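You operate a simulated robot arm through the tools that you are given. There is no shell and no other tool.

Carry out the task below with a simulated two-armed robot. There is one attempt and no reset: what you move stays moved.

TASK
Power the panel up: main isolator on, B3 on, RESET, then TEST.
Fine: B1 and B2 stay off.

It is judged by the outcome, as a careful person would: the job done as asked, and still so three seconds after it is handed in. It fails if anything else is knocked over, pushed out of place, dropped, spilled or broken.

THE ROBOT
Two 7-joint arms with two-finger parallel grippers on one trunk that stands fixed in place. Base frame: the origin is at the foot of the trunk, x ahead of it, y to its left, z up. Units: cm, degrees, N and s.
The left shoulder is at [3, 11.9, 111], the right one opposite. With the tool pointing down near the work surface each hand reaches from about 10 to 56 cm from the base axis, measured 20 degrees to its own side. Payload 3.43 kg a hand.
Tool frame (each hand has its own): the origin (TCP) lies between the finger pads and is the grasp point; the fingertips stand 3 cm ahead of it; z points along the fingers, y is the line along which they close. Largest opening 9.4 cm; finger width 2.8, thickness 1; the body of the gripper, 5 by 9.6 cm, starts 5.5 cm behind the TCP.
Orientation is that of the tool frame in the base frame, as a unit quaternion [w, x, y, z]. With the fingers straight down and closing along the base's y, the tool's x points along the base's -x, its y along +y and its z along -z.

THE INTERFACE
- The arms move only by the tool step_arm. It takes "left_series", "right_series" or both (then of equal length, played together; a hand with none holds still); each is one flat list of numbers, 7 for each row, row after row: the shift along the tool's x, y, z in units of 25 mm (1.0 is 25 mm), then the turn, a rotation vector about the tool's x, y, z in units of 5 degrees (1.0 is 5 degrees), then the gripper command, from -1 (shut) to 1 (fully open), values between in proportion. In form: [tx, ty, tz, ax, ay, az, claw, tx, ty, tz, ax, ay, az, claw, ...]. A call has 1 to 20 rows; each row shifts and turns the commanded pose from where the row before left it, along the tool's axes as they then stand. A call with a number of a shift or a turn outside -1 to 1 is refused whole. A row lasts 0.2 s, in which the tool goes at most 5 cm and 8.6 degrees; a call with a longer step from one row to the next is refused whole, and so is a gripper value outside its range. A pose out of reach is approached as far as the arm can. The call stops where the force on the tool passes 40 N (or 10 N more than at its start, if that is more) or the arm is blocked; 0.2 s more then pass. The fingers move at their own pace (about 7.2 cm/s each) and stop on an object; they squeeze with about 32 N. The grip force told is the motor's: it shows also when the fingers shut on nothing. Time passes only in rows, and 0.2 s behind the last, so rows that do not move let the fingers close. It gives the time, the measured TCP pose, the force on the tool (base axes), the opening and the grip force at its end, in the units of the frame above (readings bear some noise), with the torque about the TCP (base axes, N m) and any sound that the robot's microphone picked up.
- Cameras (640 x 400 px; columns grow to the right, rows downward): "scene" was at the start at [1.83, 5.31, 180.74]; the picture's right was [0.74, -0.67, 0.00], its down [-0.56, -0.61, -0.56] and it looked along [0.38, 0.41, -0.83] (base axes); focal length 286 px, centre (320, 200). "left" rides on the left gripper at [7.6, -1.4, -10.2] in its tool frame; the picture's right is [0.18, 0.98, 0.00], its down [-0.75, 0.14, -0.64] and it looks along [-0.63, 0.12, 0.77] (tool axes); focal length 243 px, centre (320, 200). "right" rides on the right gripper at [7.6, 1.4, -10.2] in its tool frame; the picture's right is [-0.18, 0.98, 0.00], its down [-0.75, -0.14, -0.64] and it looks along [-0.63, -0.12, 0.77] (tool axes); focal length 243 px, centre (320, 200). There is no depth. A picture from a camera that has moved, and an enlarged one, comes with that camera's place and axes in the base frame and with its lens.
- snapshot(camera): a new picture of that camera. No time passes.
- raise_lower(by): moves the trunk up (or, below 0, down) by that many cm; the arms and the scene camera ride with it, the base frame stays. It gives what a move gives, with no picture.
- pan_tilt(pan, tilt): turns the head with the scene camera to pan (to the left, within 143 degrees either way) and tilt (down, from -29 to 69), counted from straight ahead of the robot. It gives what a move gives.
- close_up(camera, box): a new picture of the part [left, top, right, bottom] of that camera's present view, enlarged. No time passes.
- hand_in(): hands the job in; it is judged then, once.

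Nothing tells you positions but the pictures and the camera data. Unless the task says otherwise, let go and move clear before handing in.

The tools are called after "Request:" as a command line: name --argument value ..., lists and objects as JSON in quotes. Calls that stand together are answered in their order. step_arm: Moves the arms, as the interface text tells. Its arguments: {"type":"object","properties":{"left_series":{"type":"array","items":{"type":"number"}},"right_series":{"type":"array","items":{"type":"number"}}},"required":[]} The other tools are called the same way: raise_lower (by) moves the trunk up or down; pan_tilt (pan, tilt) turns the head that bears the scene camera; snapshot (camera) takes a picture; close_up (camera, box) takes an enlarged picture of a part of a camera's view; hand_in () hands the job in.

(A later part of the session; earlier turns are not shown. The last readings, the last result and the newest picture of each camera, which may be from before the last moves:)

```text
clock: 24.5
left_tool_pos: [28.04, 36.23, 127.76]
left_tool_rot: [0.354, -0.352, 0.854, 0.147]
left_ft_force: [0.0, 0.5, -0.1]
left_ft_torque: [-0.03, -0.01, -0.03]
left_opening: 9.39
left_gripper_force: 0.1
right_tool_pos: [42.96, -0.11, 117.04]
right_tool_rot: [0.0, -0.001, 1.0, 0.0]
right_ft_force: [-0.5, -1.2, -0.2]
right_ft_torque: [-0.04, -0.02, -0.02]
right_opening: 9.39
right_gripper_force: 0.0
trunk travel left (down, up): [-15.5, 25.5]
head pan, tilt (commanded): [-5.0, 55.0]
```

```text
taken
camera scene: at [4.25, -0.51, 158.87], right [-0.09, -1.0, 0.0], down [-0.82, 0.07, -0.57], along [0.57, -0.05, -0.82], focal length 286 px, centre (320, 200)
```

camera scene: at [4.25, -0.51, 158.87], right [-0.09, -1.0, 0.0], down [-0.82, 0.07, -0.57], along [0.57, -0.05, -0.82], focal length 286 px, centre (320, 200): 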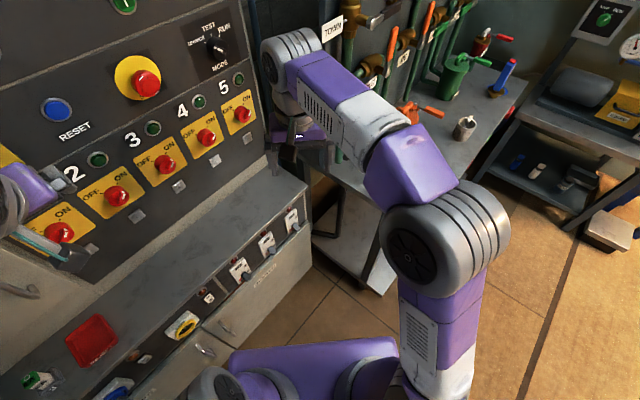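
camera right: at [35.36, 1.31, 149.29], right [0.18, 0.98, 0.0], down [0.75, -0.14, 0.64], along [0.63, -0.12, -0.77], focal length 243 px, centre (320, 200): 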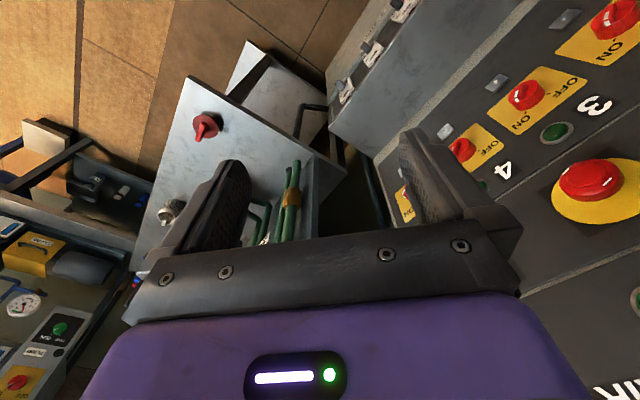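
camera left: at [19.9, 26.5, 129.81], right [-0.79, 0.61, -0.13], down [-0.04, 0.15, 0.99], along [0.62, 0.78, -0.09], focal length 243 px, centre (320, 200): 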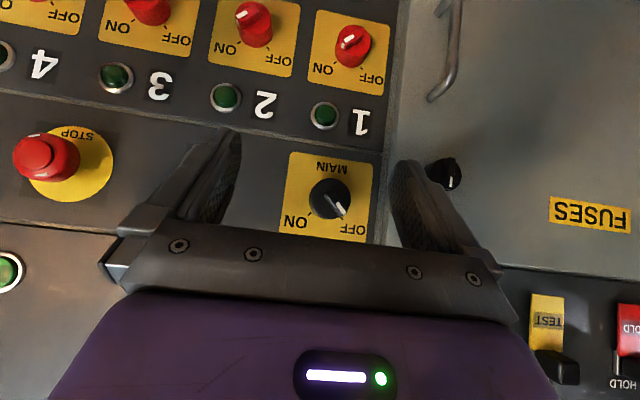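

Now MAIN is right ahead; I estimate its axis at about 9.4 cm left of the panel's centreline and z≈126.3, with the front face ~60 cm out. Zooming to see the knob's shape.

Request:
close_up --camera "left" --box '[270, 140, 390, 250]'

Request:
close_up --camera "left" --box '[520, 280, 640, 390]'

```text
3.64 times, centred on (330, 195) of left
camera zoom: at [19.9, 26.5, 129.81], right [-0.79, 0.61, -0.13], down [-0.04, 0.15, 0.99], along [0.62, 0.78, -0.09], focal length 882 px, centre (284, 218)
```

zoom: 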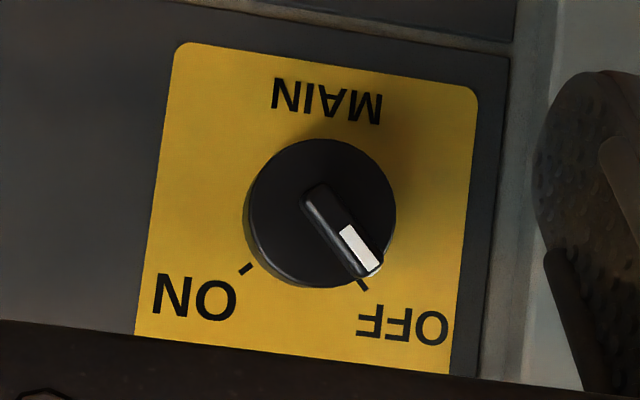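

```text
3.64 times, centred on (580, 335) of left
camera zoom: at [19.9, 26.5, 129.81], right [-0.79, 0.61, -0.13], down [-0.04, 0.15, 0.99], along [0.62, 0.78, -0.09], focal length 882 px, centre (-626, -291)
```

zoom: 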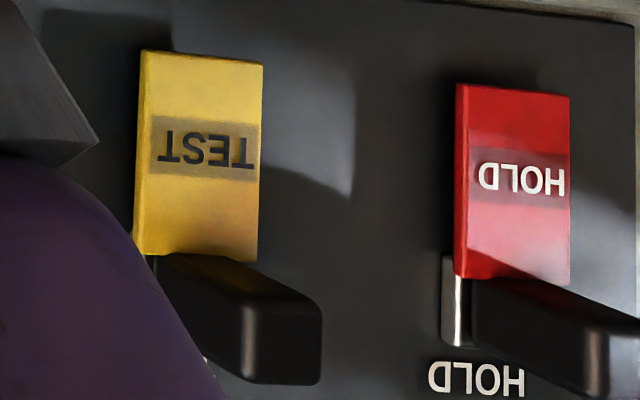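

MAIN is a ~4.5 cm round knob with a pointer ridge, currently at OFF. I'll centre the hand on it, level the tool fully, and check that this extended pose reaches.

Request:
step_arm --left_series '[-0.425, 0.72, 0.85, 0, 0, 0, 1, -0.425, 0.72, 0.85, 0, 0, 0, 1, 0, 0, 0, 0, -1, 0, 1, 0, 0, 0, 0, -1, 0, 1, 0, 0, 0, 0, -1, 0, 1, 0, 0, 0, 0, -1, 0, 1, 0, 0, 0, 0, -1, 0, 1, 0, 0, 0, 0, -1, 0, 1, 0, 0, 0, 0, -1, 0, 1, 0, 0, 0, 0, -1, 0, 1, 0, 0, 0, 0, -1, 0, 1]'

Request:
snapshot --camera "left"

Request:
pan_tilt --pan 40 --tilt 45

Request:
snapshot --camera "scene"

```text
clock: 26.9
left_tool_pos: [31.26, 38.58, 126.8]
left_tool_rot: [0.676, -0.237, 0.671, 0.189]
left_ft_force: [0.1, 0.0, -0.8]
left_ft_torque: [0.02, 0.03, 0.01]
left_opening: 9.41
left_gripper_force: 0.1
right_tool_pos: [42.92, -0.13, 117.02]
right_tool_rot: [0.0, 0.001, 1.0, 0.0]
right_ft_force: [0.0, 0.2, -1.0]
right_ft_torque: [-0.02, 0.0, 0.0]
right_opening: 9.4
right_gripper_force: 0.0
trunk travel left (down, up): [-15.5, 25.5]
head pan, tilt (commanded): [-5.0, 55.0]
stopped in row 11 (left hand): the arm was blocked; the commanded pose is now the measured one
```

```text
taken
camera left: at [23.79, 31.07, 119.54], right [-0.56, 0.79, -0.25], down [-0.63, -0.21, 0.75], along [0.54, 0.58, 0.61], focal length 243 px, centre (320, 200)
```

left: 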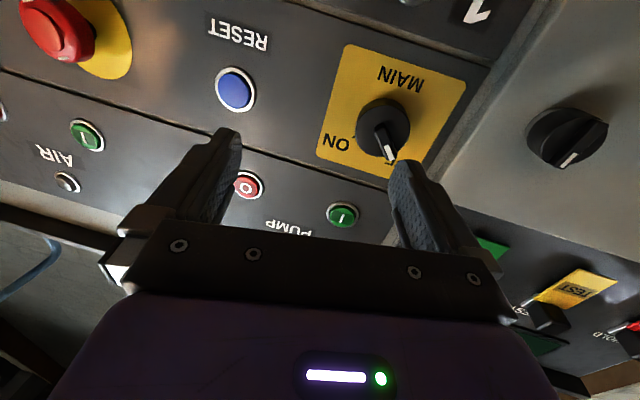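

```text
clock: 28.0
left_tool_pos: [31.29, 38.48, 126.89]
left_tool_rot: [0.677, -0.236, 0.672, 0.188]
left_ft_force: [-0.4, 0.2, 0.1]
left_ft_torque: [0.01, -0.03, -0.01]
left_opening: 9.4
left_gripper_force: 0.0
right_tool_pos: [42.91, -0.2, 117.06]
right_tool_rot: [0.0, 0.0, 1.0, 0.0]
right_ft_force: [-0.2, -0.5, -1.2]
right_ft_torque: [0.02, -0.01, 0.02]
right_opening: 9.41
right_gripper_force: 0.1
trunk travel left (down, up): [-15.5, 25.5]
head pan, tilt (commanded): [40.0, 45.0]
```

```text
taken
camera scene: at [3.29, 5.29, 160.21], right [0.64, -0.77, 0.0], down [-0.54, -0.45, -0.71], along [0.54, 0.45, -0.71], focal length 286 px, centre (320, 200)
```

scene: 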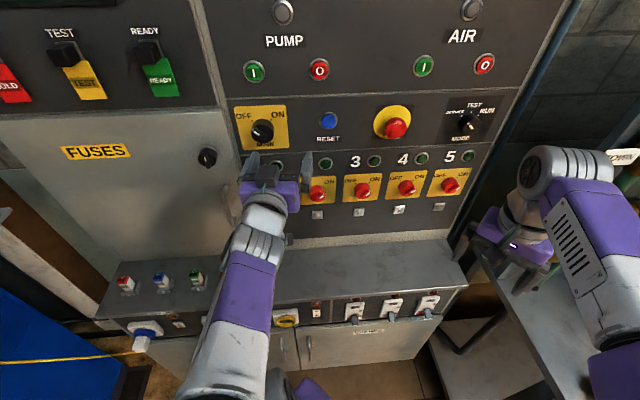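

The hand is level now but yaw is limited (about 35° instead of 45°) because the wrist is nearly straight. Lowering the trunk further will make the forearm slope up to the knob and give the wrist room, so I'll tip the hand back to 45°, lower, then re-level.

Request:
step_arm --left_series '[0, 0, 0, -0.244, 0.97, -0.009, 1, 0, 0, 0, -0.244, 0.97, -0.009, 1, 0, 0, 0, -0.244, 0.97, -0.009, 1, 0, 0, 0, -0.244, 0.97, -0.009, 1, 0, 0, 0, -0.244, 0.97, -0.009, 1, 0, 0, 0, -0.244, 0.97, -0.009, 1, 0, 0, 0, -0.244, 0.97, -0.009, 1, 0, 0, 0, -0.244, 0.97, -0.009, 1, 0, 0, 0, -0.244, 0.97, -0.009, 1]'

Request:
raise_lower --by -15

Request:
snapshot --camera "scene"

```text
clock: 30.0
left_tool_pos: [31.19, 38.62, 126.85]
left_tool_rot: [0.353, -0.355, 0.853, 0.147]
left_ft_force: [0.8, 0.2, -0.7]
left_ft_torque: [-0.02, -0.04, -0.02]
left_opening: 9.38
left_gripper_force: 0.0
right_tool_pos: [42.95, -0.15, 116.94]
right_tool_rot: [0.0, -0.001, 1.0, 0.0]
right_ft_force: [1.0, 0.0, -0.1]
right_ft_torque: [0.0, 0.01, 0.01]
right_opening: 9.38
right_gripper_force: 0.1
trunk travel left (down, up): [-15.5, 25.5]
head pan, tilt (commanded): [40.0, 45.0]
```

```text
clock: 31.8
left_tool_pos: [31.19, 38.57, 111.86]
left_tool_rot: [0.354, -0.354, 0.853, 0.147]
left_ft_force: [0.1, -0.2, 0.3]
left_ft_torque: [0.0, -0.01, -0.02]
left_opening: 9.4
left_gripper_force: 0.1
right_tool_pos: [42.83, -0.19, 102.04]
right_tool_rot: [0.0, 0.0, 1.0, 0.0]
right_ft_force: [-0.2, -0.4, -0.2]
right_ft_torque: [-0.01, -0.01, -0.03]
right_opening: 9.4
right_gripper_force: 0.1
trunk travel left (down, up): [-0.5, 40.5]
head pan, tilt (commanded): [40.0, 45.0]
```

```text
taken
camera scene: at [3.27, 5.29, 145.23], right [0.64, -0.77, 0.0], down [-0.54, -0.45, -0.71], along [0.54, 0.45, -0.71], focal length 286 px, centre (320, 200)
```

scene: 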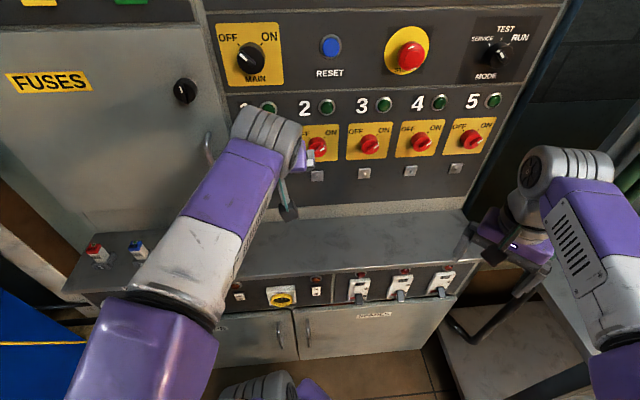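

Clear. Now I raise the left hand to MAIN's height and level it.

Request:
step_arm --left_series '[-0.585, 0.28, -0.773, 0, 0, 0, 1, -0.585, 0.28, -0.773, 0, 0, 0, 1, -0.585, 0.28, -0.773, 0, 0, 0, 1, -0.585, 0.28, -0.773, 0, 0, 0, 1, -0.585, 0.28, -0.773, 0, 0, 0, 1, -0.585, 0.28, -0.773, 0, 0, 0, 1, 0, 0, 0, 0, -1, 0, 1, 0, 0, 0, 0, -1, 0, 1, 0, 0, 0, 0, -1, 0, 1, 0, 0, 0, 0, -1, 0, 1, 0, 0, 0, 0, -1, 0, 1, 0, 0, 0, 0, -1, 0, 1, 0, 0, 0, 0, -1, 0, 1, 0, 0, 0, 0, -1, 0, 1, 0, 0, 0, 0, -1, 0, 1]'

Request:
snapshot --camera "left"

Request:
snapshot --camera "scene"

```text
clock: 35.0
left_tool_pos: [26.74, 40.04, 126.24]
left_tool_rot: [0.653, -0.271, 0.653, 0.271]
left_ft_force: [0.9, 0.3, 0.1]
left_ft_torque: [-0.03, -0.01, 0.01]
left_opening: 9.41
left_gripper_force: 0.1
right_tool_pos: [42.98, -0.16, 101.93]
right_tool_rot: [0.0, 0.0, 1.0, 0.0]
right_ft_force: [0.4, -0.5, -0.1]
right_ft_torque: [0.0, 0.01, -0.02]
right_opening: 9.43
right_gripper_force: 0.1
trunk travel left (down, up): [-0.5, 40.5]
head pan, tilt (commanded): [40.0, 45.0]
```

```text
taken
camera left: at [20.51, 31.94, 118.6], right [-0.7, 0.69, -0.18], down [-0.55, -0.36, 0.75], along [0.46, 0.63, 0.63], focal length 243 px, centre (320, 200)
```

left: 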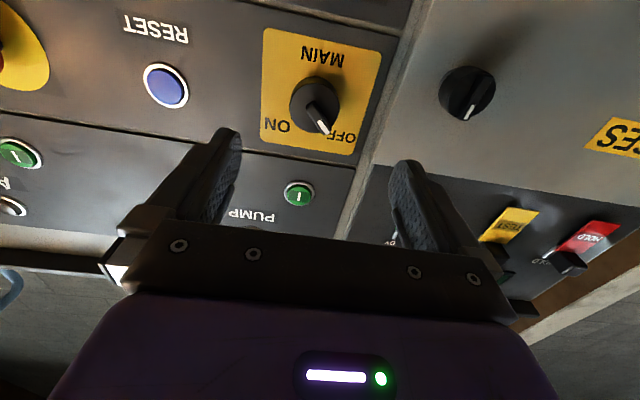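

```text
taken
camera scene: at [3.29, 5.28, 145.22], right [0.64, -0.77, 0.0], down [-0.54, -0.45, -0.71], along [0.54, 0.45, -0.71], focal length 286 px, centre (320, 200)
```

scene: 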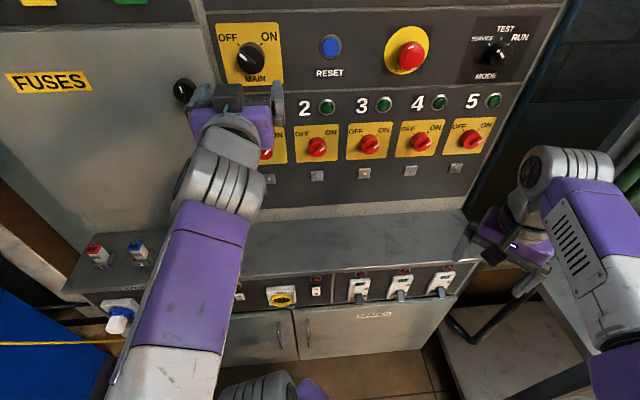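

Orientation is now exact and the hand is centred on MAIN. I'll roll the hand 45° so it can sweep from OFF to ON symmetrically, and narrow the opening before approaching.

Request:
step_arm --left_series '[0, 0, 0.3, 0, 0, -1, 0.5, 0, 0, 0.3, 0, 0, -1, 0.5, 0, 0, 0.3, 0, 0, -1, 0.5, 0, 0, 0.3, 0, 0, -1, 0.5, 0, 0, 0.3, 0, 0, -1, 0.5, 0, 0, 0.3, 0, 0, -1, 0.5, 0, 0, 0.3, 0, 0, -1, 0.5, 0, 0, 0.3, 0, 0, -1, 0.5, 0, 0, 0, 0, 0, -1, 0.5]'

Request:
snapshot --camera "left"

Request:
snapshot --camera "scene"

```text
clock: 37.0
left_tool_pos: [31.15, 44.24, 126.1]
left_tool_rot: [0.708, -0.5, 0.499, 0.001]
left_ft_force: [0.6, -0.8, -0.2]
left_ft_torque: [0.03, 0.0, -0.02]
left_opening: 7.04
left_gripper_force: 0.1
right_tool_pos: [42.87, -0.25, 101.99]
right_tool_rot: [0.0, -0.001, 1.0, 0.0]
right_ft_force: [0.9, 1.0, 0.8]
right_ft_torque: [-0.01, 0.0, 0.02]
right_opening: 9.36
right_gripper_force: 0.1
trunk travel left (down, up): [-0.5, 40.5]
head pan, tilt (commanded): [40.0, 45.0]
```

```text
taken
camera left: at [28.32, 32.7, 121.82], right [-0.4, 0.4, -0.83], down [-0.9, -0.01, 0.43], along [0.17, 0.92, 0.36], focal length 243 px, centre (320, 200)
```

left: 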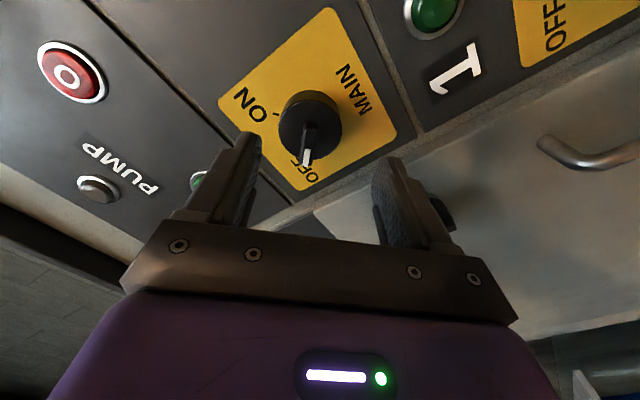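

```text
taken
camera scene: at [3.28, 5.3, 145.22], right [0.64, -0.77, 0.0], down [-0.54, -0.45, -0.71], along [0.54, 0.45, -0.71], focal length 286 px, centre (320, 200)
```

scene: 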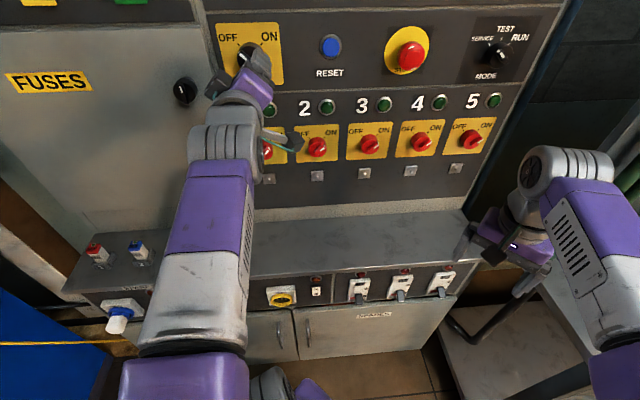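

The ridge now lies along the gap between the fingers. I'll zoom to check the centring before moving in.

Request:
close_up --camera "left" --box '[250, 70, 380, 200]'

```text
3.08 times, centred on (315, 135) of left
camera zoom: at [28.32, 32.7, 121.82], right [-0.4, 0.4, -0.83], down [-0.9, -0.01, 0.43], along [0.17, 0.92, 0.36], focal length 746 px, centre (335, 400)
```

zoom: 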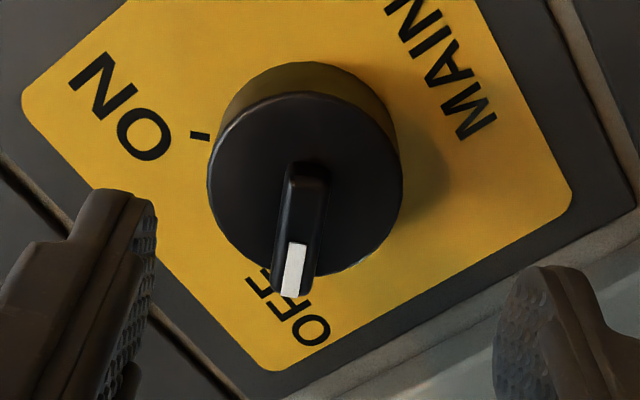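

The knob is offset about 0.6 cm to one side of the finger line, so I'll shift slightly, move in ~6 cm with the fingers straddling it, and close.

Request:
step_arm --left_series '[0, -0.23, 0, 0, 0, 0, 0.5, 0, 0, 0.6, 0, 0, 0, 0.5, 0, 0, 0.6, 0, 0, 0, 0.5, 0, 0, 0.6, 0, 0, 0, 0.5, 0, 0, 0.5, 0, 0, 0, 0.5]'

Request:
close_up --camera "left" --box '[200, 50, 440, 250]'

Request:
snapshot --camera "scene"

```text
clock: 38.2
left_tool_pos: [35.44, 48.24, 126.53]
left_tool_rot: [0.708, -0.5, 0.499, 0.001]
left_ft_force: [0.1, 0.2, 0.5]
left_ft_torque: [-0.06, 0.01, 0.03]
left_opening: 7.05
left_gripper_force: 0.0
right_tool_pos: [42.9, -0.15, 102.05]
right_tool_rot: [0.0, 0.0, 1.0, 0.001]
right_ft_force: [-0.2, -0.3, 0.1]
right_ft_torque: [0.0, 0.03, -0.04]
right_opening: 9.4
right_gripper_force: 0.1
trunk travel left (down, up): [-0.5, 40.5]
head pan, tilt (commanded): [40.0, 45.0]
```

```text
2.00 times, centred on (320, 150) of left
camera zoom: at [32.67, 36.51, 122.22], right [-0.4, 0.4, -0.83], down [-0.9, -0.01, 0.43], along [0.17, 0.92, 0.36], focal length 485 px, centre (320, 300)
```

zoom: 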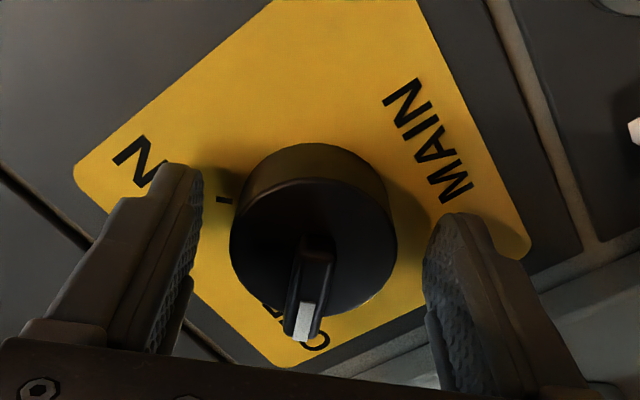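

```text
taken
camera scene: at [3.29, 5.32, 145.21], right [0.64, -0.77, 0.0], down [-0.54, -0.45, -0.71], along [0.54, 0.45, -0.71], focal length 286 px, centre (320, 200)
```

scene: 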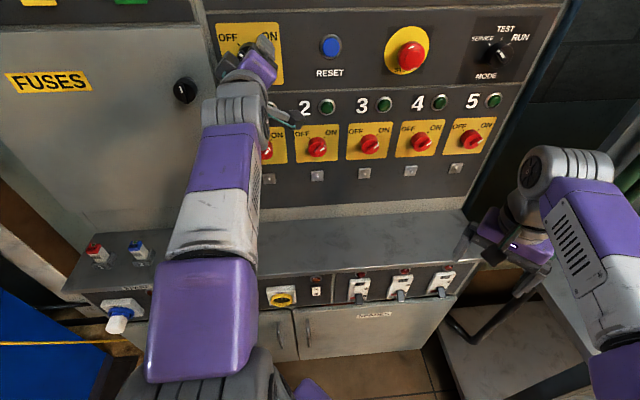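

The knob sits centred between the pads with ~1.5 cm overlap. I'll go 0.5 cm deeper and close the grip.

Request:
step_arm --left_series '[0, 0, 0.2, 0, 0, 0, 0.5, 0, 0, 0, 0, 0, 0, -1, 0, 0, 0, 0, 0, 0, -1, 0, 0, 0, 0, 0, 0, -1, 0, 0, 0, 0, 0, 0, -1]'

Request:
close_up --camera "left" --box '[200, 50, 440, 250]'

```text
clock: 39.4
left_tool_pos: [35.78, 48.44, 126.72]
left_tool_rot: [0.708, -0.499, 0.499, 0.001]
left_ft_force: [6.5, 2.0, 6.8]
left_ft_torque: [-0.06, 0.08, -0.45]
left_opening: 4.77
left_gripper_force: 44.9
right_tool_pos: [43.01, -0.14, 102.0]
right_tool_rot: [0.0, 0.0, 1.0, -0.001]
right_ft_force: [0.2, 0.3, 0.8]
right_ft_torque: [0.0, 0.0, -0.05]
right_opening: 9.41
right_gripper_force: 0.1
trunk travel left (down, up): [-0.5, 40.5]
head pan, tilt (commanded): [40.0, 45.0]
```

```text
2.00 times, centred on (320, 150) of left
camera zoom: at [33.02, 36.76, 122.33], right [-0.4, 0.4, -0.82], down [-0.9, -0.01, 0.43], along [0.17, 0.92, 0.37], focal length 485 px, centre (320, 300)
```

zoom: 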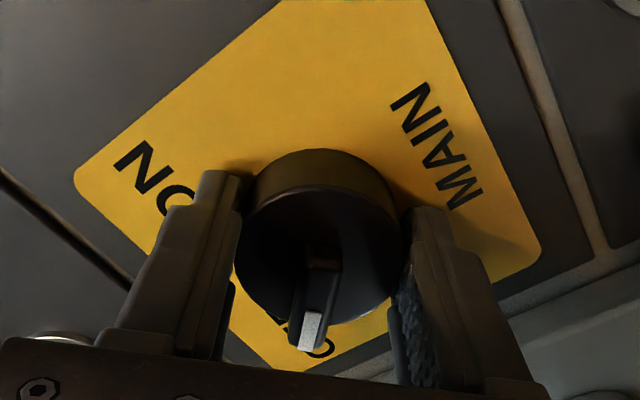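

Gripped firmly at 4.8 cm. Now I turn it clockwise toward ON.

Request:
step_arm --left_series '[0, 0, 0, 0, 0, 1, -1, 0, 0, 0, 0, 0, 1, -1, 0, 0, 0, 0, 0, 1, -1, 0, 0, 0, 0, 0, 1, -1, 0, 0, 0, 0, 0, 1, -1, 0, 0, 0, 0, 0, 1, -1, 0, 0, 0, 0, 0, 1, -1, 0, 0, 0, 0, 0, 1, -1, 0, 0, 0, 0, 0, 1, -1]'

Request:
close_up --camera "left" --box '[200, 50, 440, 250]'

Request:
close_up --camera "scene" --box '[180, 10, 320, 110]'

```text
clock: 41.4
left_tool_pos: [35.69, 48.48, 126.63]
left_tool_rot: [0.653, -0.269, 0.653, 0.273]
left_ft_force: [3.2, 1.9, 4.7]
left_ft_torque: [0.32, -0.3, -0.36]
left_opening: 4.75
left_gripper_force: 45.4
right_tool_pos: [42.91, -0.12, 102.04]
right_tool_rot: [0.0, -0.001, 1.0, 0.0]
right_ft_force: [-0.5, 0.0, -0.6]
right_ft_torque: [-0.01, 0.0, -0.02]
right_opening: 9.38
right_gripper_force: 0.1
trunk travel left (down, up): [-0.5, 40.5]
head pan, tilt (commanded): [40.0, 45.0]
```

```text
2.00 times, centred on (320, 150) of left
camera zoom: at [29.43, 40.31, 119.1], right [-0.7, 0.69, -0.18], down [-0.55, -0.36, 0.75], along [0.46, 0.63, 0.63], focal length 485 px, centre (320, 300)
```

zoom: 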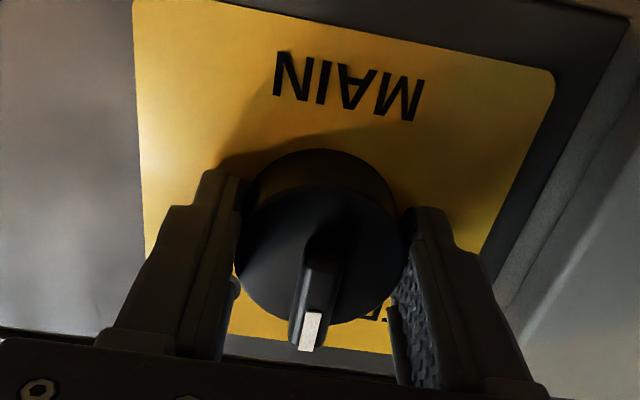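

```text
4.00 times, centred on (250, 60) of scene
camera zoom: at [3.3, 5.29, 145.22], right [0.64, -0.77, 0.0], down [-0.54, -0.45, -0.71], along [0.54, 0.45, -0.71], focal length 1142 px, centre (600, 760)
```

zoom: 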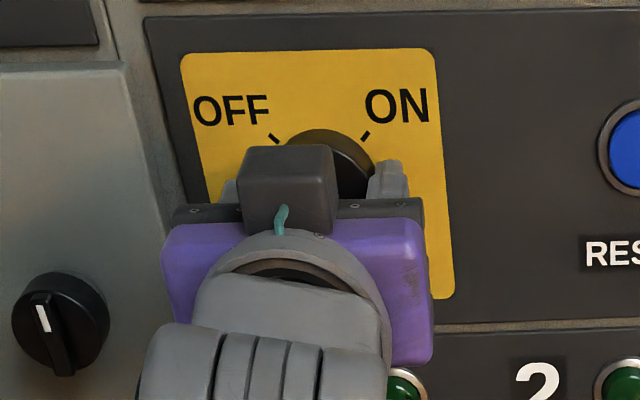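

The knob turns with the hand (ridge now at the middle). Continuing the other 45° to ON.

Request:
step_arm --left_series '[0, 0, 0, 0, 0, 1, -1, 0, 0, 0, 0, 0, 1, -1, 0, 0, 0, 0, 0, 1, -1, 0, 0, 0, 0, 0, 1, -1, 0, 0, 0, 0, 0, 1, -1, 0, 0, 0, 0, 0, 1, -1, 0, 0, 0, 0, 0, 1, -1, 0, 0, 0, 0, 0, 1, -1, 0, 0, 0, 0, 0, 1, -1]'

Request:
close_up --camera "left" --box '[200, 50, 440, 250]'

Request:
close_up --camera "scene" --box '[180, 10, 320, 110]'

```text
clock: 43.4
left_tool_pos: [35.62, 48.51, 126.63]
left_tool_rot: [0.5, 0.001, 0.706, 0.501]
left_ft_force: [-2.0, 1.9, 5.5]
left_ft_torque: [-0.47, 0.35, 0.51]
left_opening: 4.77
left_gripper_force: 44.9
right_tool_pos: [42.89, -0.24, 102.02]
right_tool_rot: [0.0, 0.0, 1.0, 0.0]
right_ft_force: [0.4, 0.2, -0.1]
right_ft_torque: [-0.01, 0.01, -0.01]
right_opening: 9.42
right_gripper_force: 0.0
trunk travel left (down, up): [-0.5, 40.5]
head pan, tilt (commanded): [40.0, 45.0]
```

```text
2.00 times, centred on (320, 150) of left
camera zoom: at [25.27, 44.48, 120.34], right [-0.58, 0.58, 0.57], down [-0.15, -0.76, 0.63], along [0.8, 0.29, 0.53], focal length 485 px, centre (320, 300)
```

zoom: 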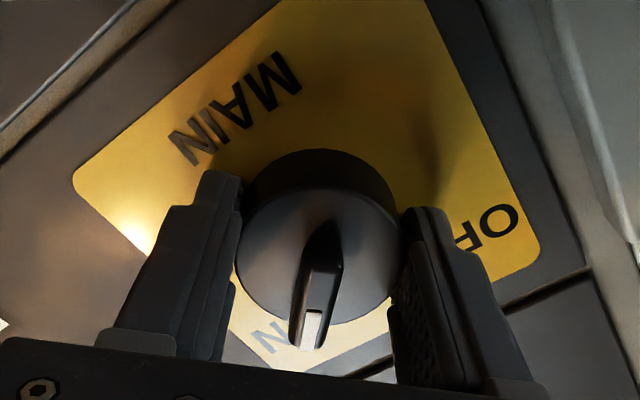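

```text
4.00 times, centred on (250, 60) of scene
camera zoom: at [3.22, 5.29, 145.22], right [0.64, -0.77, 0.0], down [-0.54, -0.45, -0.71], along [0.54, 0.45, -0.71], focal length 1142 px, centre (600, 760)
```

zoom: 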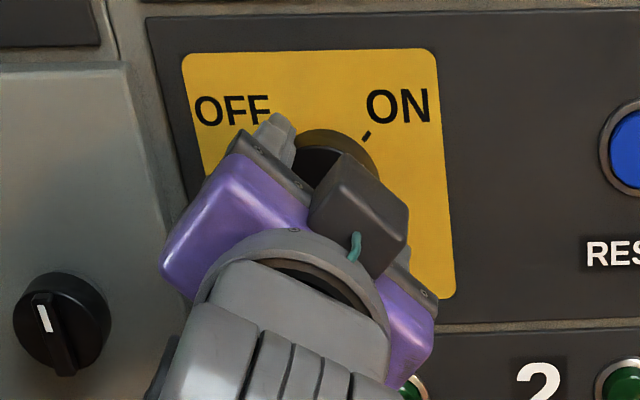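

The pointer is at ON. I'll release and back the hand straight out, then check it stays there and whether anything lit up.

Request:
step_arm --left_series '[0, 0, 0, 0, 0, 0, 0.5, 0, 0, 0, 0, 0, 0, 0.5, 0, 0, 0, 0, 0, 0, 0.5, 0, 0, -0.8, 0, 0, 0, 0.5, 0, 0, -0.8, 0, 0, 0, 0.5, 0, 0, -0.8, 0, 0, 0, 0.5, 0, 0, -0.8, 0, 0, -1, 0.5, 0, 0, -0.8, 0, 0, -1, 0.5, 0, 0, 0, 0, 0, -1, 0.5, 0, 0, 0, 0, 0, -1, 0.5, 0, 0, 0, 0, 0, -1, 0.5, 0, 0, 0, 0, 0, -1, 0.5, 0, 0, 0, 0, 0, -1, 0.5, 0, 0, 0, 0, 0, -1, 0.5, 0, 0, 0, 0, 0, -1, 0.5]'

Request:
snapshot --camera "left"

Request:
snapshot --camera "scene"

Request:
close_up --camera "scene" --box '[180, 0, 340, 100]'

```text
clock: 46.6
left_tool_pos: [28.77, 41.3, 126.65]
left_tool_rot: [0.653, -0.271, 0.653, 0.271]
left_ft_force: [-0.3, 0.6, 0.2]
left_ft_torque: [-0.02, 0.03, -0.03]
left_opening: 7.07
left_gripper_force: 0.0
right_tool_pos: [42.86, -0.21, 101.97]
right_tool_rot: [-0.001, 0.0, 1.0, 0.001]
right_ft_force: [-0.9, 0.6, 1.3]
right_ft_torque: [-0.03, 0.01, 0.01]
right_opening: 9.37
right_gripper_force: 0.1
trunk travel left (down, up): [-0.5, 40.5]
head pan, tilt (commanded): [40.0, 45.0]
```

```text
taken
camera left: at [22.42, 33.21, 119.01], right [-0.7, 0.69, -0.19], down [-0.55, -0.36, 0.75], along [0.46, 0.63, 0.63], focal length 243 px, centre (320, 200)
```

left: 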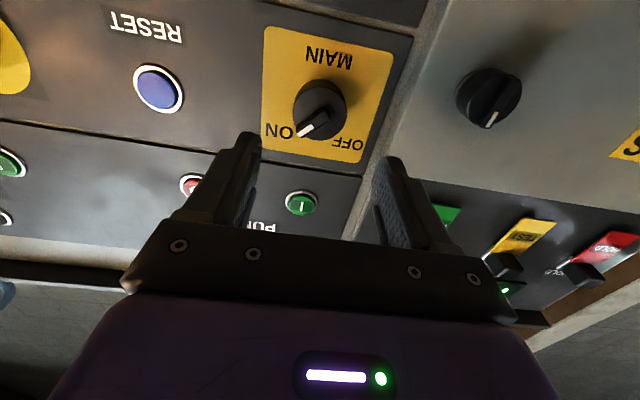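

```text
taken
camera scene: at [3.28, 5.29, 145.22], right [0.64, -0.77, 0.0], down [-0.54, -0.45, -0.71], along [0.54, 0.45, -0.71], focal length 286 px, centre (320, 200)
```

scene: 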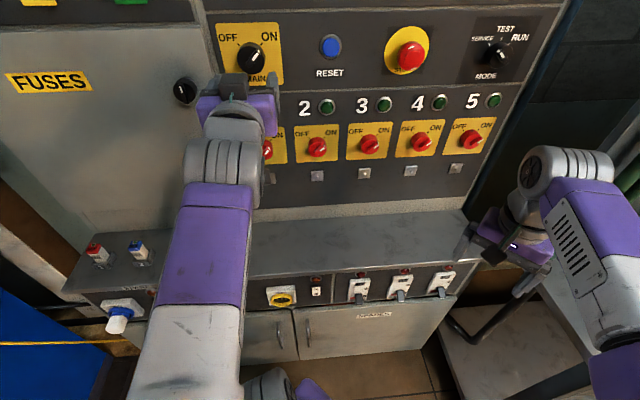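

```text
4.00 times, centred on (260, 50) of scene
camera zoom: at [3.28, 5.29, 145.22], right [0.64, -0.77, 0.0], down [-0.54, -0.45, -0.71], along [0.54, 0.45, -0.71], focal length 1142 px, centre (560, 800)
```

zoom: 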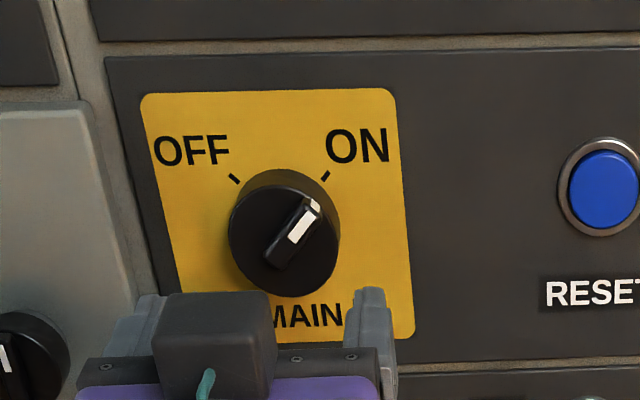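

MAIN is ON. A green glow has appeared near the display area; I'll check what the display shows.

Request:
pan_tilt --pan 75 --tilt 10

Request:
snapshot --camera "scene"

Request:
close_up --camera "scene" --box '[200, 100, 440, 250]'

```text
clock: 47.6
left_tool_pos: [28.75, 41.4, 126.46]
left_tool_rot: [0.653, -0.271, 0.653, 0.272]
left_ft_force: [0.1, 0.0, 0.1]
left_ft_torque: [0.0, 0.0, -0.01]
left_opening: 7.05
left_gripper_force: 0.1
right_tool_pos: [42.88, -0.16, 101.95]
right_tool_rot: [0.0, 0.0, 1.0, 0.0]
right_ft_force: [0.8, -0.2, 0.1]
right_ft_torque: [-0.01, -0.02, 0.04]
right_opening: 9.39
right_gripper_force: 0.1
trunk travel left (down, up): [-0.5, 40.5]
head pan, tilt (commanded): [75.0, 10.0]
```

```text
taken
camera scene: at [-0.53, 9.05, 150.7], right [0.97, -0.26, 0.0], down [-0.05, -0.17, -0.98], along [0.26, 0.95, -0.17], focal length 286 px, centre (320, 200)
```

scene: 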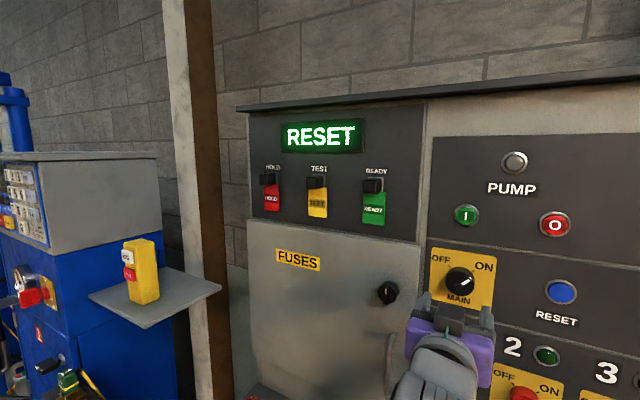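

```text
2.67 times, centred on (320, 175) of scene
camera zoom: at [-0.53, 9.05, 150.7], right [0.97, -0.26, 0.0], down [-0.05, -0.17, -0.98], along [0.26, 0.95, -0.17], focal length 762 px, centre (320, 267)
```

zoom: 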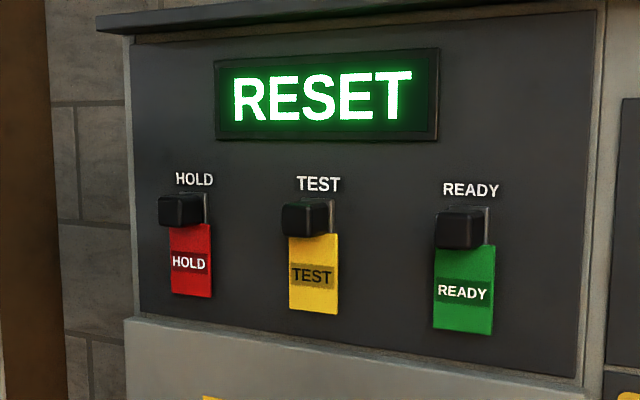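

The display now shows "RESET", so MAIN works and the display gives feedback. Next is B3 on the ledge with the right hand; let me view it from the right camera and the head.

Request:
snapshot --camera "right"

Request:
pan_tilt --pan 10 --tilt 58

Request:
snapshot --camera "scene"

Request:
close_up --camera "scene" --box '[200, 170, 360, 270]'

```text
taken
camera right: at [35.35, 1.31, 112.3], right [0.18, 0.98, 0.0], down [0.75, -0.14, 0.64], along [0.63, -0.12, -0.77], focal length 243 px, centre (320, 200)
```

right: 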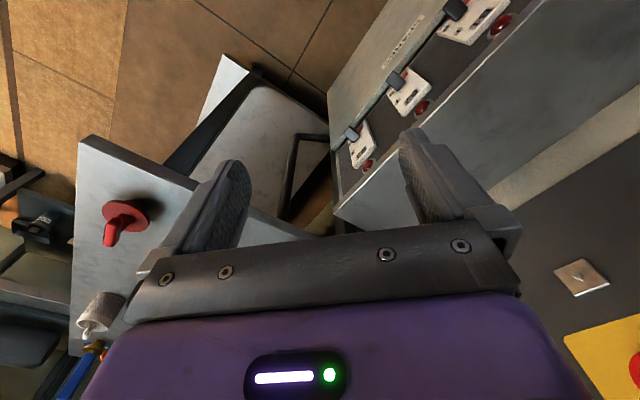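

```text
clock: 49.0
left_tool_pos: [28.83, 41.46, 126.59]
left_tool_rot: [0.654, -0.27, 0.652, 0.272]
left_ft_force: [-0.4, -1.1, -1.4]
left_ft_torque: [-0.01, 0.04, -0.03]
left_opening: 7.06
left_gripper_force: 0.2
right_tool_pos: [42.87, -0.19, 101.89]
right_tool_rot: [0.0, 0.0, 1.0, 0.0]
right_ft_force: [-0.5, -0.4, -0.3]
right_ft_torque: [-0.01, 0.0, 0.02]
right_opening: 9.4
right_gripper_force: 0.0
trunk travel left (down, up): [-0.5, 40.5]
head pan, tilt (commanded): [10.0, 58.0]
```

```text
taken
camera scene: at [3.84, 1.27, 143.51], right [0.17, -0.98, 0.0], down [-0.83, -0.15, -0.53], along [0.52, 0.09, -0.85], focal length 286 px, centre (320, 200)
```

scene: 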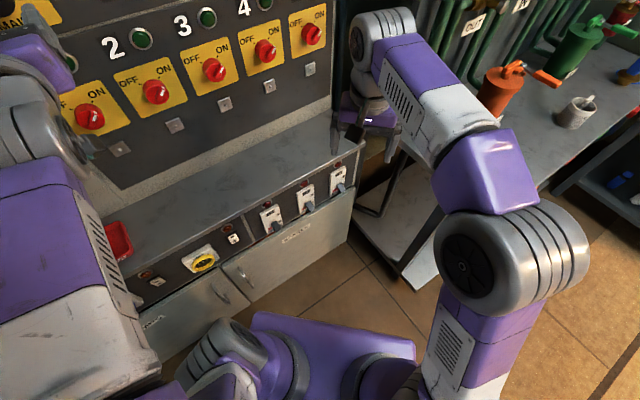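

```text
4.00 times, centred on (280, 220) of scene
camera zoom: at [3.84, 1.27, 143.51], right [0.17, -0.98, 0.0], down [-0.83, -0.15, -0.53], along [0.52, 0.09, -0.85], focal length 1142 px, centre (480, 120)
```

zoom: 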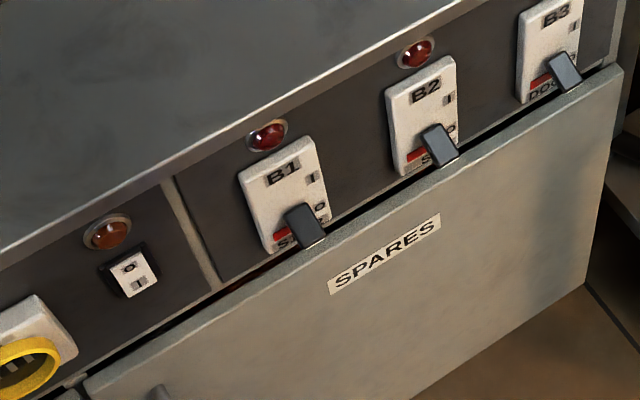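

B3's lever end triangulates to about 43 cm out along the panel normal, 38.5 cm right, z≈64.7, lever down (O). I'll turn the right hand toward the ledge and lower it for a closer look.

Request:
step_arm --right_series '[0, 0, 0.4, 0, 0, -1, 1, 0, 0, 0.4, 0, 0, -1, 1, 0, 0, 0.4, 0, 0, -1, 1, 0, 0, 0.4, 0, 0, -1, 1, 0, 0, 0.4, 0, 0, -1, 1, 0, 0, 0.4, 0, 0, -1, 1, 0, 0, 0.4, 0, 0, -1, 1, 0, 0, 0.4, 0, 0, -1, 1, 0, 0, 0.4, 0, 0, -1, 1]'

Request:
snapshot --camera "right"

Request:
snapshot --camera "scene"

```text
clock: 51.0
left_tool_pos: [28.84, 41.46, 126.64]
left_tool_rot: [0.654, -0.271, 0.652, 0.272]
left_ft_force: [-1.0, -0.2, 0.0]
left_ft_torque: [-0.05, -0.02, 0.01]
left_opening: 7.04
left_gripper_force: 0.0
right_tool_pos: [42.85, -0.16, 92.94]
right_tool_rot: [-0.001, -0.384, 0.923, 0.0]
right_ft_force: [-0.8, 0.7, 0.3]
right_ft_torque: [0.03, 0.0, 0.0]
right_opening: 9.39
right_gripper_force: 0.0
trunk travel left (down, up): [-0.5, 40.5]
head pan, tilt (commanded): [10.0, 58.0]
```

```text
taken
camera right: at [36.55, -4.52, 103.27], right [-0.57, 0.82, 0.0], down [0.63, 0.43, 0.64], along [0.53, 0.36, -0.77], focal length 243 px, centre (320, 200)
```

right: 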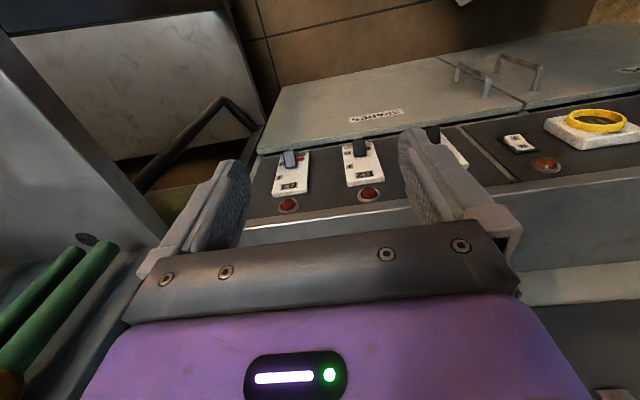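

```text
taken
camera scene: at [3.84, 1.26, 143.5], right [0.17, -0.98, 0.0], down [-0.84, -0.15, -0.53], along [0.52, 0.09, -0.85], focal length 286 px, centre (320, 200)
```

scene: 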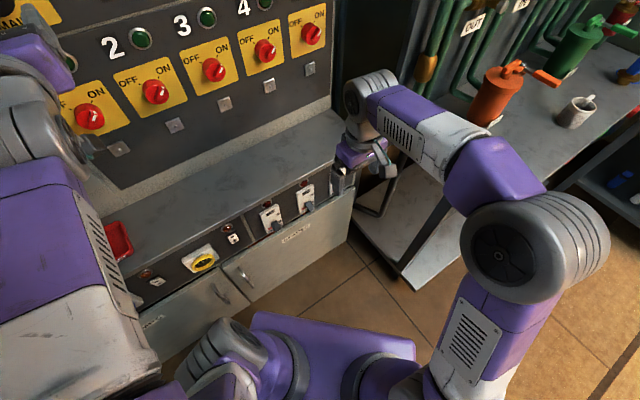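

B3 is the leftmost breaker in this upside-down view. Zooming for details of the lever and labels.

Request:
close_up --camera "right" --box '[250, 130, 400, 220]'

Request:
close_up --camera "scene" --box '[250, 160, 370, 240]'

```text
4.27 times, centred on (325, 175) of right
camera zoom: at [36.55, -4.52, 103.27], right [-0.57, 0.82, 0.0], down [0.63, 0.43, 0.64], along [0.53, 0.36, -0.77], focal length 1035 px, centre (299, 307)
```

zoom: 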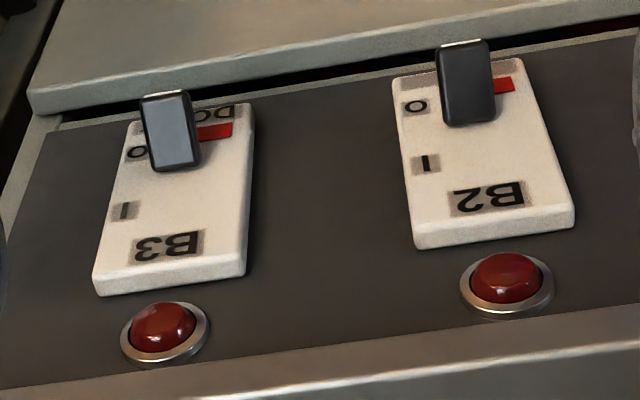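

```text
5.00 times, centred on (310, 200) of scene
camera zoom: at [3.84, 1.26, 143.5], right [0.17, -0.98, 0.0], down [-0.84, -0.15, -0.53], along [0.52, 0.09, -0.85], focal length 1428 px, centre (370, 200)
```

zoom: 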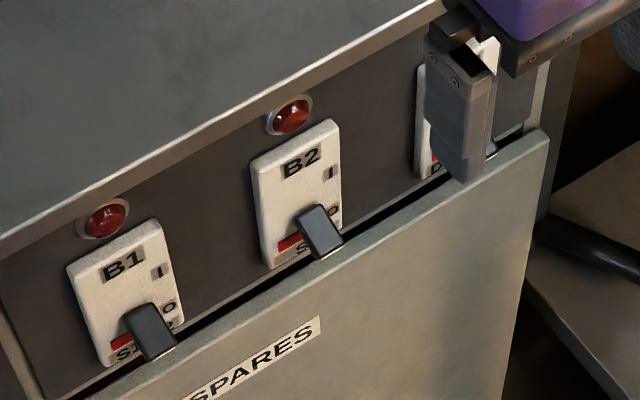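

Lever is about 2 cm wide, pointing down at O. I'll pitch the right hand 45° and lower it so its camera looks at B3 face-on.

Request:
step_arm --right_series '[0, 0, 0, 0, -1, 0, 1, 0, 0, 0, 0, -1, 0, 1, 0, 0, 0, 0, -1, 0, 1, 0, 0, 0, 0, -1, 0, 1, 0, 0, 0, 0, -1, 0, 1, 0, 0, 0, 0, -1, 0, 1, 0, 0, 0, 0, -1, 0, 1, 0, 0, 0, 0, -1, 0, 1, 0, 0, 0, 0, -1, 0, 1, 0.636, -0.4, 0.778, 0, 0, 0, 1, 0.636, -0.4, 0.778, 0, 0, 0, 1, 0.636, -0.4, 0.778, 0, 0, 0, 1, 0.636, -0.4, 0.778, 0, 0, 0, 1]'

Request:
snapshot --camera "right"

Request:
snapshot --camera "scene"

```text
clock: 53.8
left_tool_pos: [28.84, 41.45, 126.6]
left_tool_rot: [0.653, -0.271, 0.653, 0.272]
left_ft_force: [0.5, 0.9, 0.3]
left_ft_torque: [0.02, -0.01, 0.0]
left_opening: 7.05
left_gripper_force: 0.2
right_tool_pos: [46.4, -2.36, 83.12]
right_tool_rot: [0.355, -0.354, 0.853, 0.147]
right_ft_force: [0.9, -0.7, 0.4]
right_ft_torque: [-0.01, 0.03, 0.03]
right_opening: 9.41
right_gripper_force: 0.1
trunk travel left (down, up): [-0.5, 40.5]
head pan, tilt (commanded): [10.0, 58.0]
```

```text
taken
camera right: at [36.52, -10.2, 84.96], right [-0.6, 0.79, 0.13], down [0.15, -0.04, 0.99], along [0.78, 0.62, -0.09], focal length 243 px, centre (320, 200)
```

right: 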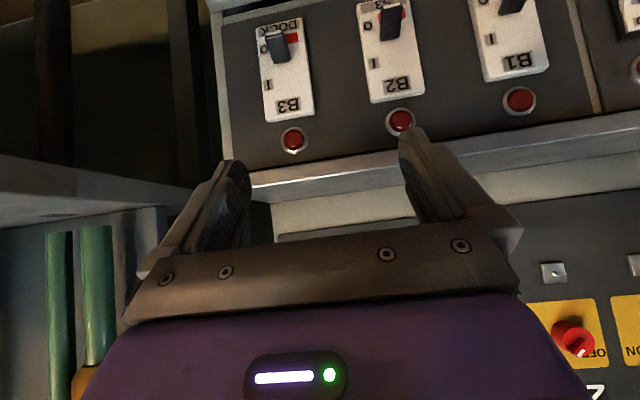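

```text
taken
camera scene: at [3.86, 1.25, 143.5], right [0.17, -0.98, 0.0], down [-0.84, -0.15, -0.53], along [0.52, 0.09, -0.85], focal length 286 px, centre (320, 200)
```

scene: 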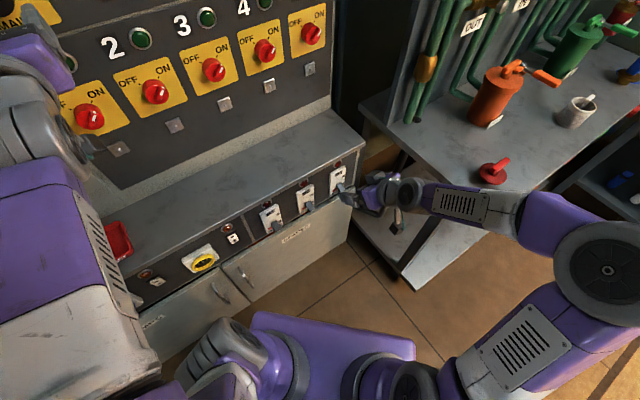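

B3 (labelled DOCK) has its lever tip at about 42.3 cm out, 38.6 cm right, z≈64. My plan: pinch the lever from its sides with the 45°-pitched right hand and lift it. First move to a standoff point.

Request:
step_arm --right_series '[0.247, -0.273, 0.913, 0, 0, 0, 0.3, 0.247, -0.273, 0.913, 0, 0, 0, 0.3, 0.247, -0.273, 0.913, 0, 0, 0, 0.3, 0.247, -0.273, 0.913, 0, 0, 0, 0.3, 0.247, -0.273, 0.913, 0, 0, 0, 0.3, 0.247, -0.273, 0.913, 0, 0, 0, 0.3]'

Request:
snapshot --camera "right"

Request:
close_up --camera "scene" --box '[290, 140, 410, 220]'

```text
clock: 55.1
left_tool_pos: [28.76, 41.39, 126.71]
left_tool_rot: [0.654, -0.27, 0.653, 0.271]
left_ft_force: [0.0, 0.4, 0.1]
left_ft_torque: [0.0, 0.01, 0.02]
left_opening: 7.06
left_gripper_force: 0.1
right_tool_pos: [54.29, -0.01, 70.65]
right_tool_rot: [0.353, -0.354, 0.853, 0.147]
right_ft_force: [0.4, 0.8, 0.0]
right_ft_torque: [0.02, 0.0, 0.0]
right_opening: 6.13
right_gripper_force: 0.2
trunk travel left (down, up): [-0.5, 40.5]
head pan, tilt (commanded): [10.0, 58.0]
```

```text
taken
camera right: at [44.39, -7.92, 72.6], right [-0.6, 0.79, 0.13], down [0.16, -0.04, 0.99], along [0.78, 0.61, -0.1], focal length 243 px, centre (320, 200)
```

right: 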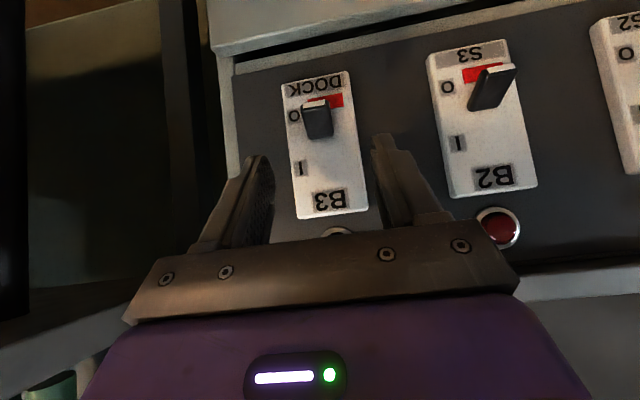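

```text
5.00 times, centred on (350, 180) of scene
camera zoom: at [3.85, 1.26, 143.5], right [0.17, -0.98, 0.0], down [-0.84, -0.15, -0.53], along [0.52, 0.09, -0.85], focal length 1428 px, centre (170, 300)
```

zoom: 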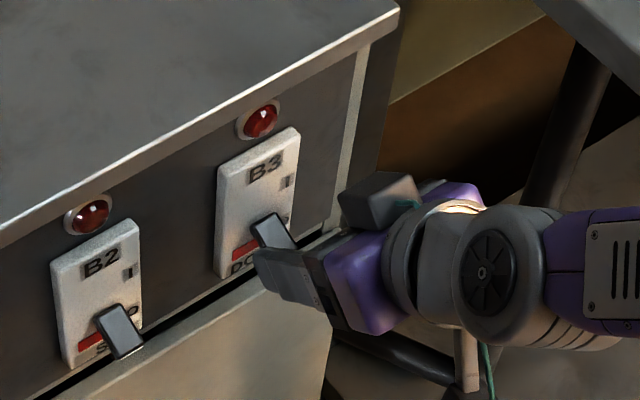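

Well aligned: the lever is centred between the fingers. Advancing 5.4 cm along the tool axis and closing on the lever.

Request:
step_arm --right_series '[0, 0, 0.72, 0, 0, 0, 0.1, 0, 0, 0.72, 0, 0, 0, 0.1, 0, 0, 0.72, 0, 0, 0, 0.1]'

Request:
snapshot --camera "right"

Request:
close_up --camera "scene" --box '[290, 140, 410, 220]'

```text
clock: 56.0
left_tool_pos: [28.65, 41.45, 126.55]
left_tool_rot: [0.654, -0.27, 0.653, 0.271]
left_ft_force: [-0.5, -0.5, -0.8]
left_ft_torque: [0.0, 0.0, 0.02]
left_opening: 7.04
left_gripper_force: 0.1
right_tool_pos: [57.04, 2.55, 67.06]
right_tool_rot: [0.353, -0.354, 0.854, 0.146]
right_ft_force: [0.5, 0.3, -0.3]
right_ft_torque: [0.01, 0.01, 0.0]
right_opening: 5.16
right_gripper_force: 0.1
trunk travel left (down, up): [-0.5, 40.5]
head pan, tilt (commanded): [10.0, 58.0]
```

```text
taken
camera right: at [47.13, -5.35, 68.91], right [-0.6, 0.79, 0.13], down [0.16, -0.04, 0.99], along [0.78, 0.61, -0.1], focal length 243 px, centre (320, 200)
```

right: 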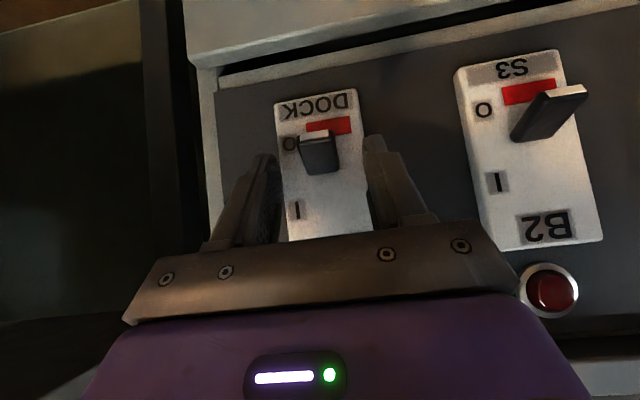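

```text
5.00 times, centred on (350, 180) of scene
camera zoom: at [3.84, 1.27, 143.5], right [0.17, -0.98, 0.0], down [-0.84, -0.15, -0.53], along [0.52, 0.09, -0.85], focal length 1428 px, centre (170, 300)
```

zoom: 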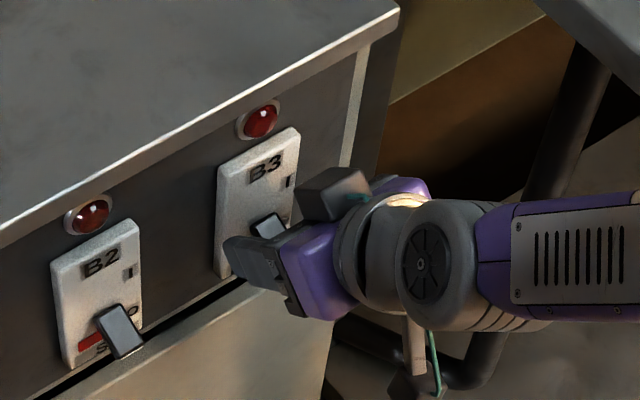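

The pads are just beside the lever. I'll go 0.4 cm deeper and close gently on it.

Request:
step_arm --right_series '[0, 0, 0.16, 0, 0, 0, 0.1, 0, 0, 0, 0, 0, 0, -1, 0, 0, 0, 0, 0, 0, -1, 0, 0, 0, 0, 0, 0, -1, 0, 0, 0, 0, 0, 0, -1]'

Request:
snapshot --camera "right"

```text
clock: 56.6
left_tool_pos: [28.71, 41.44, 126.66]
left_tool_rot: [0.654, -0.27, 0.653, 0.27]
left_ft_force: [0.1, -0.2, 0.8]
left_ft_torque: [-0.03, 0.02, -0.02]
left_opening: 7.04
left_gripper_force: 0.0
right_tool_pos: [57.11, 2.69, 66.85]
right_tool_rot: [0.352, -0.355, 0.854, 0.147]
right_ft_force: [-7.4, -3.2, 6.2]
right_ft_torque: [0.15, 0.01, 0.0]
right_opening: 2.2
right_gripper_force: 29.8
trunk travel left (down, up): [-0.5, 40.5]
head pan, tilt (commanded): [10.0, 58.0]
stopped in row 3 (right hand): the force on the tool passed its limit at 50 N (the readings are from after the stop); the commanded pose is now the measured one
```

```text
taken
camera right: at [47.24, -5.21, 68.73], right [-0.6, 0.79, 0.13], down [0.16, -0.04, 0.99], along [0.78, 0.62, -0.1], focal length 243 px, centre (320, 200)
```

right: 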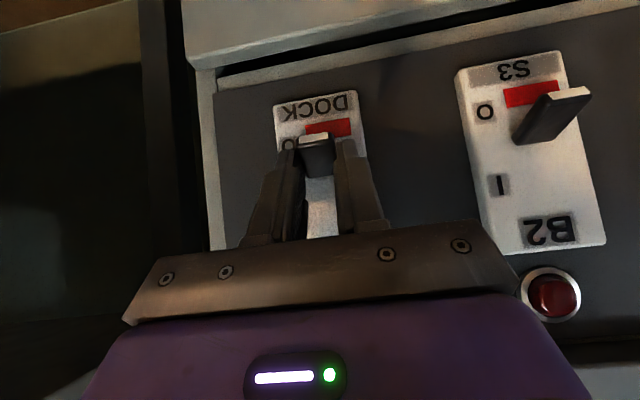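

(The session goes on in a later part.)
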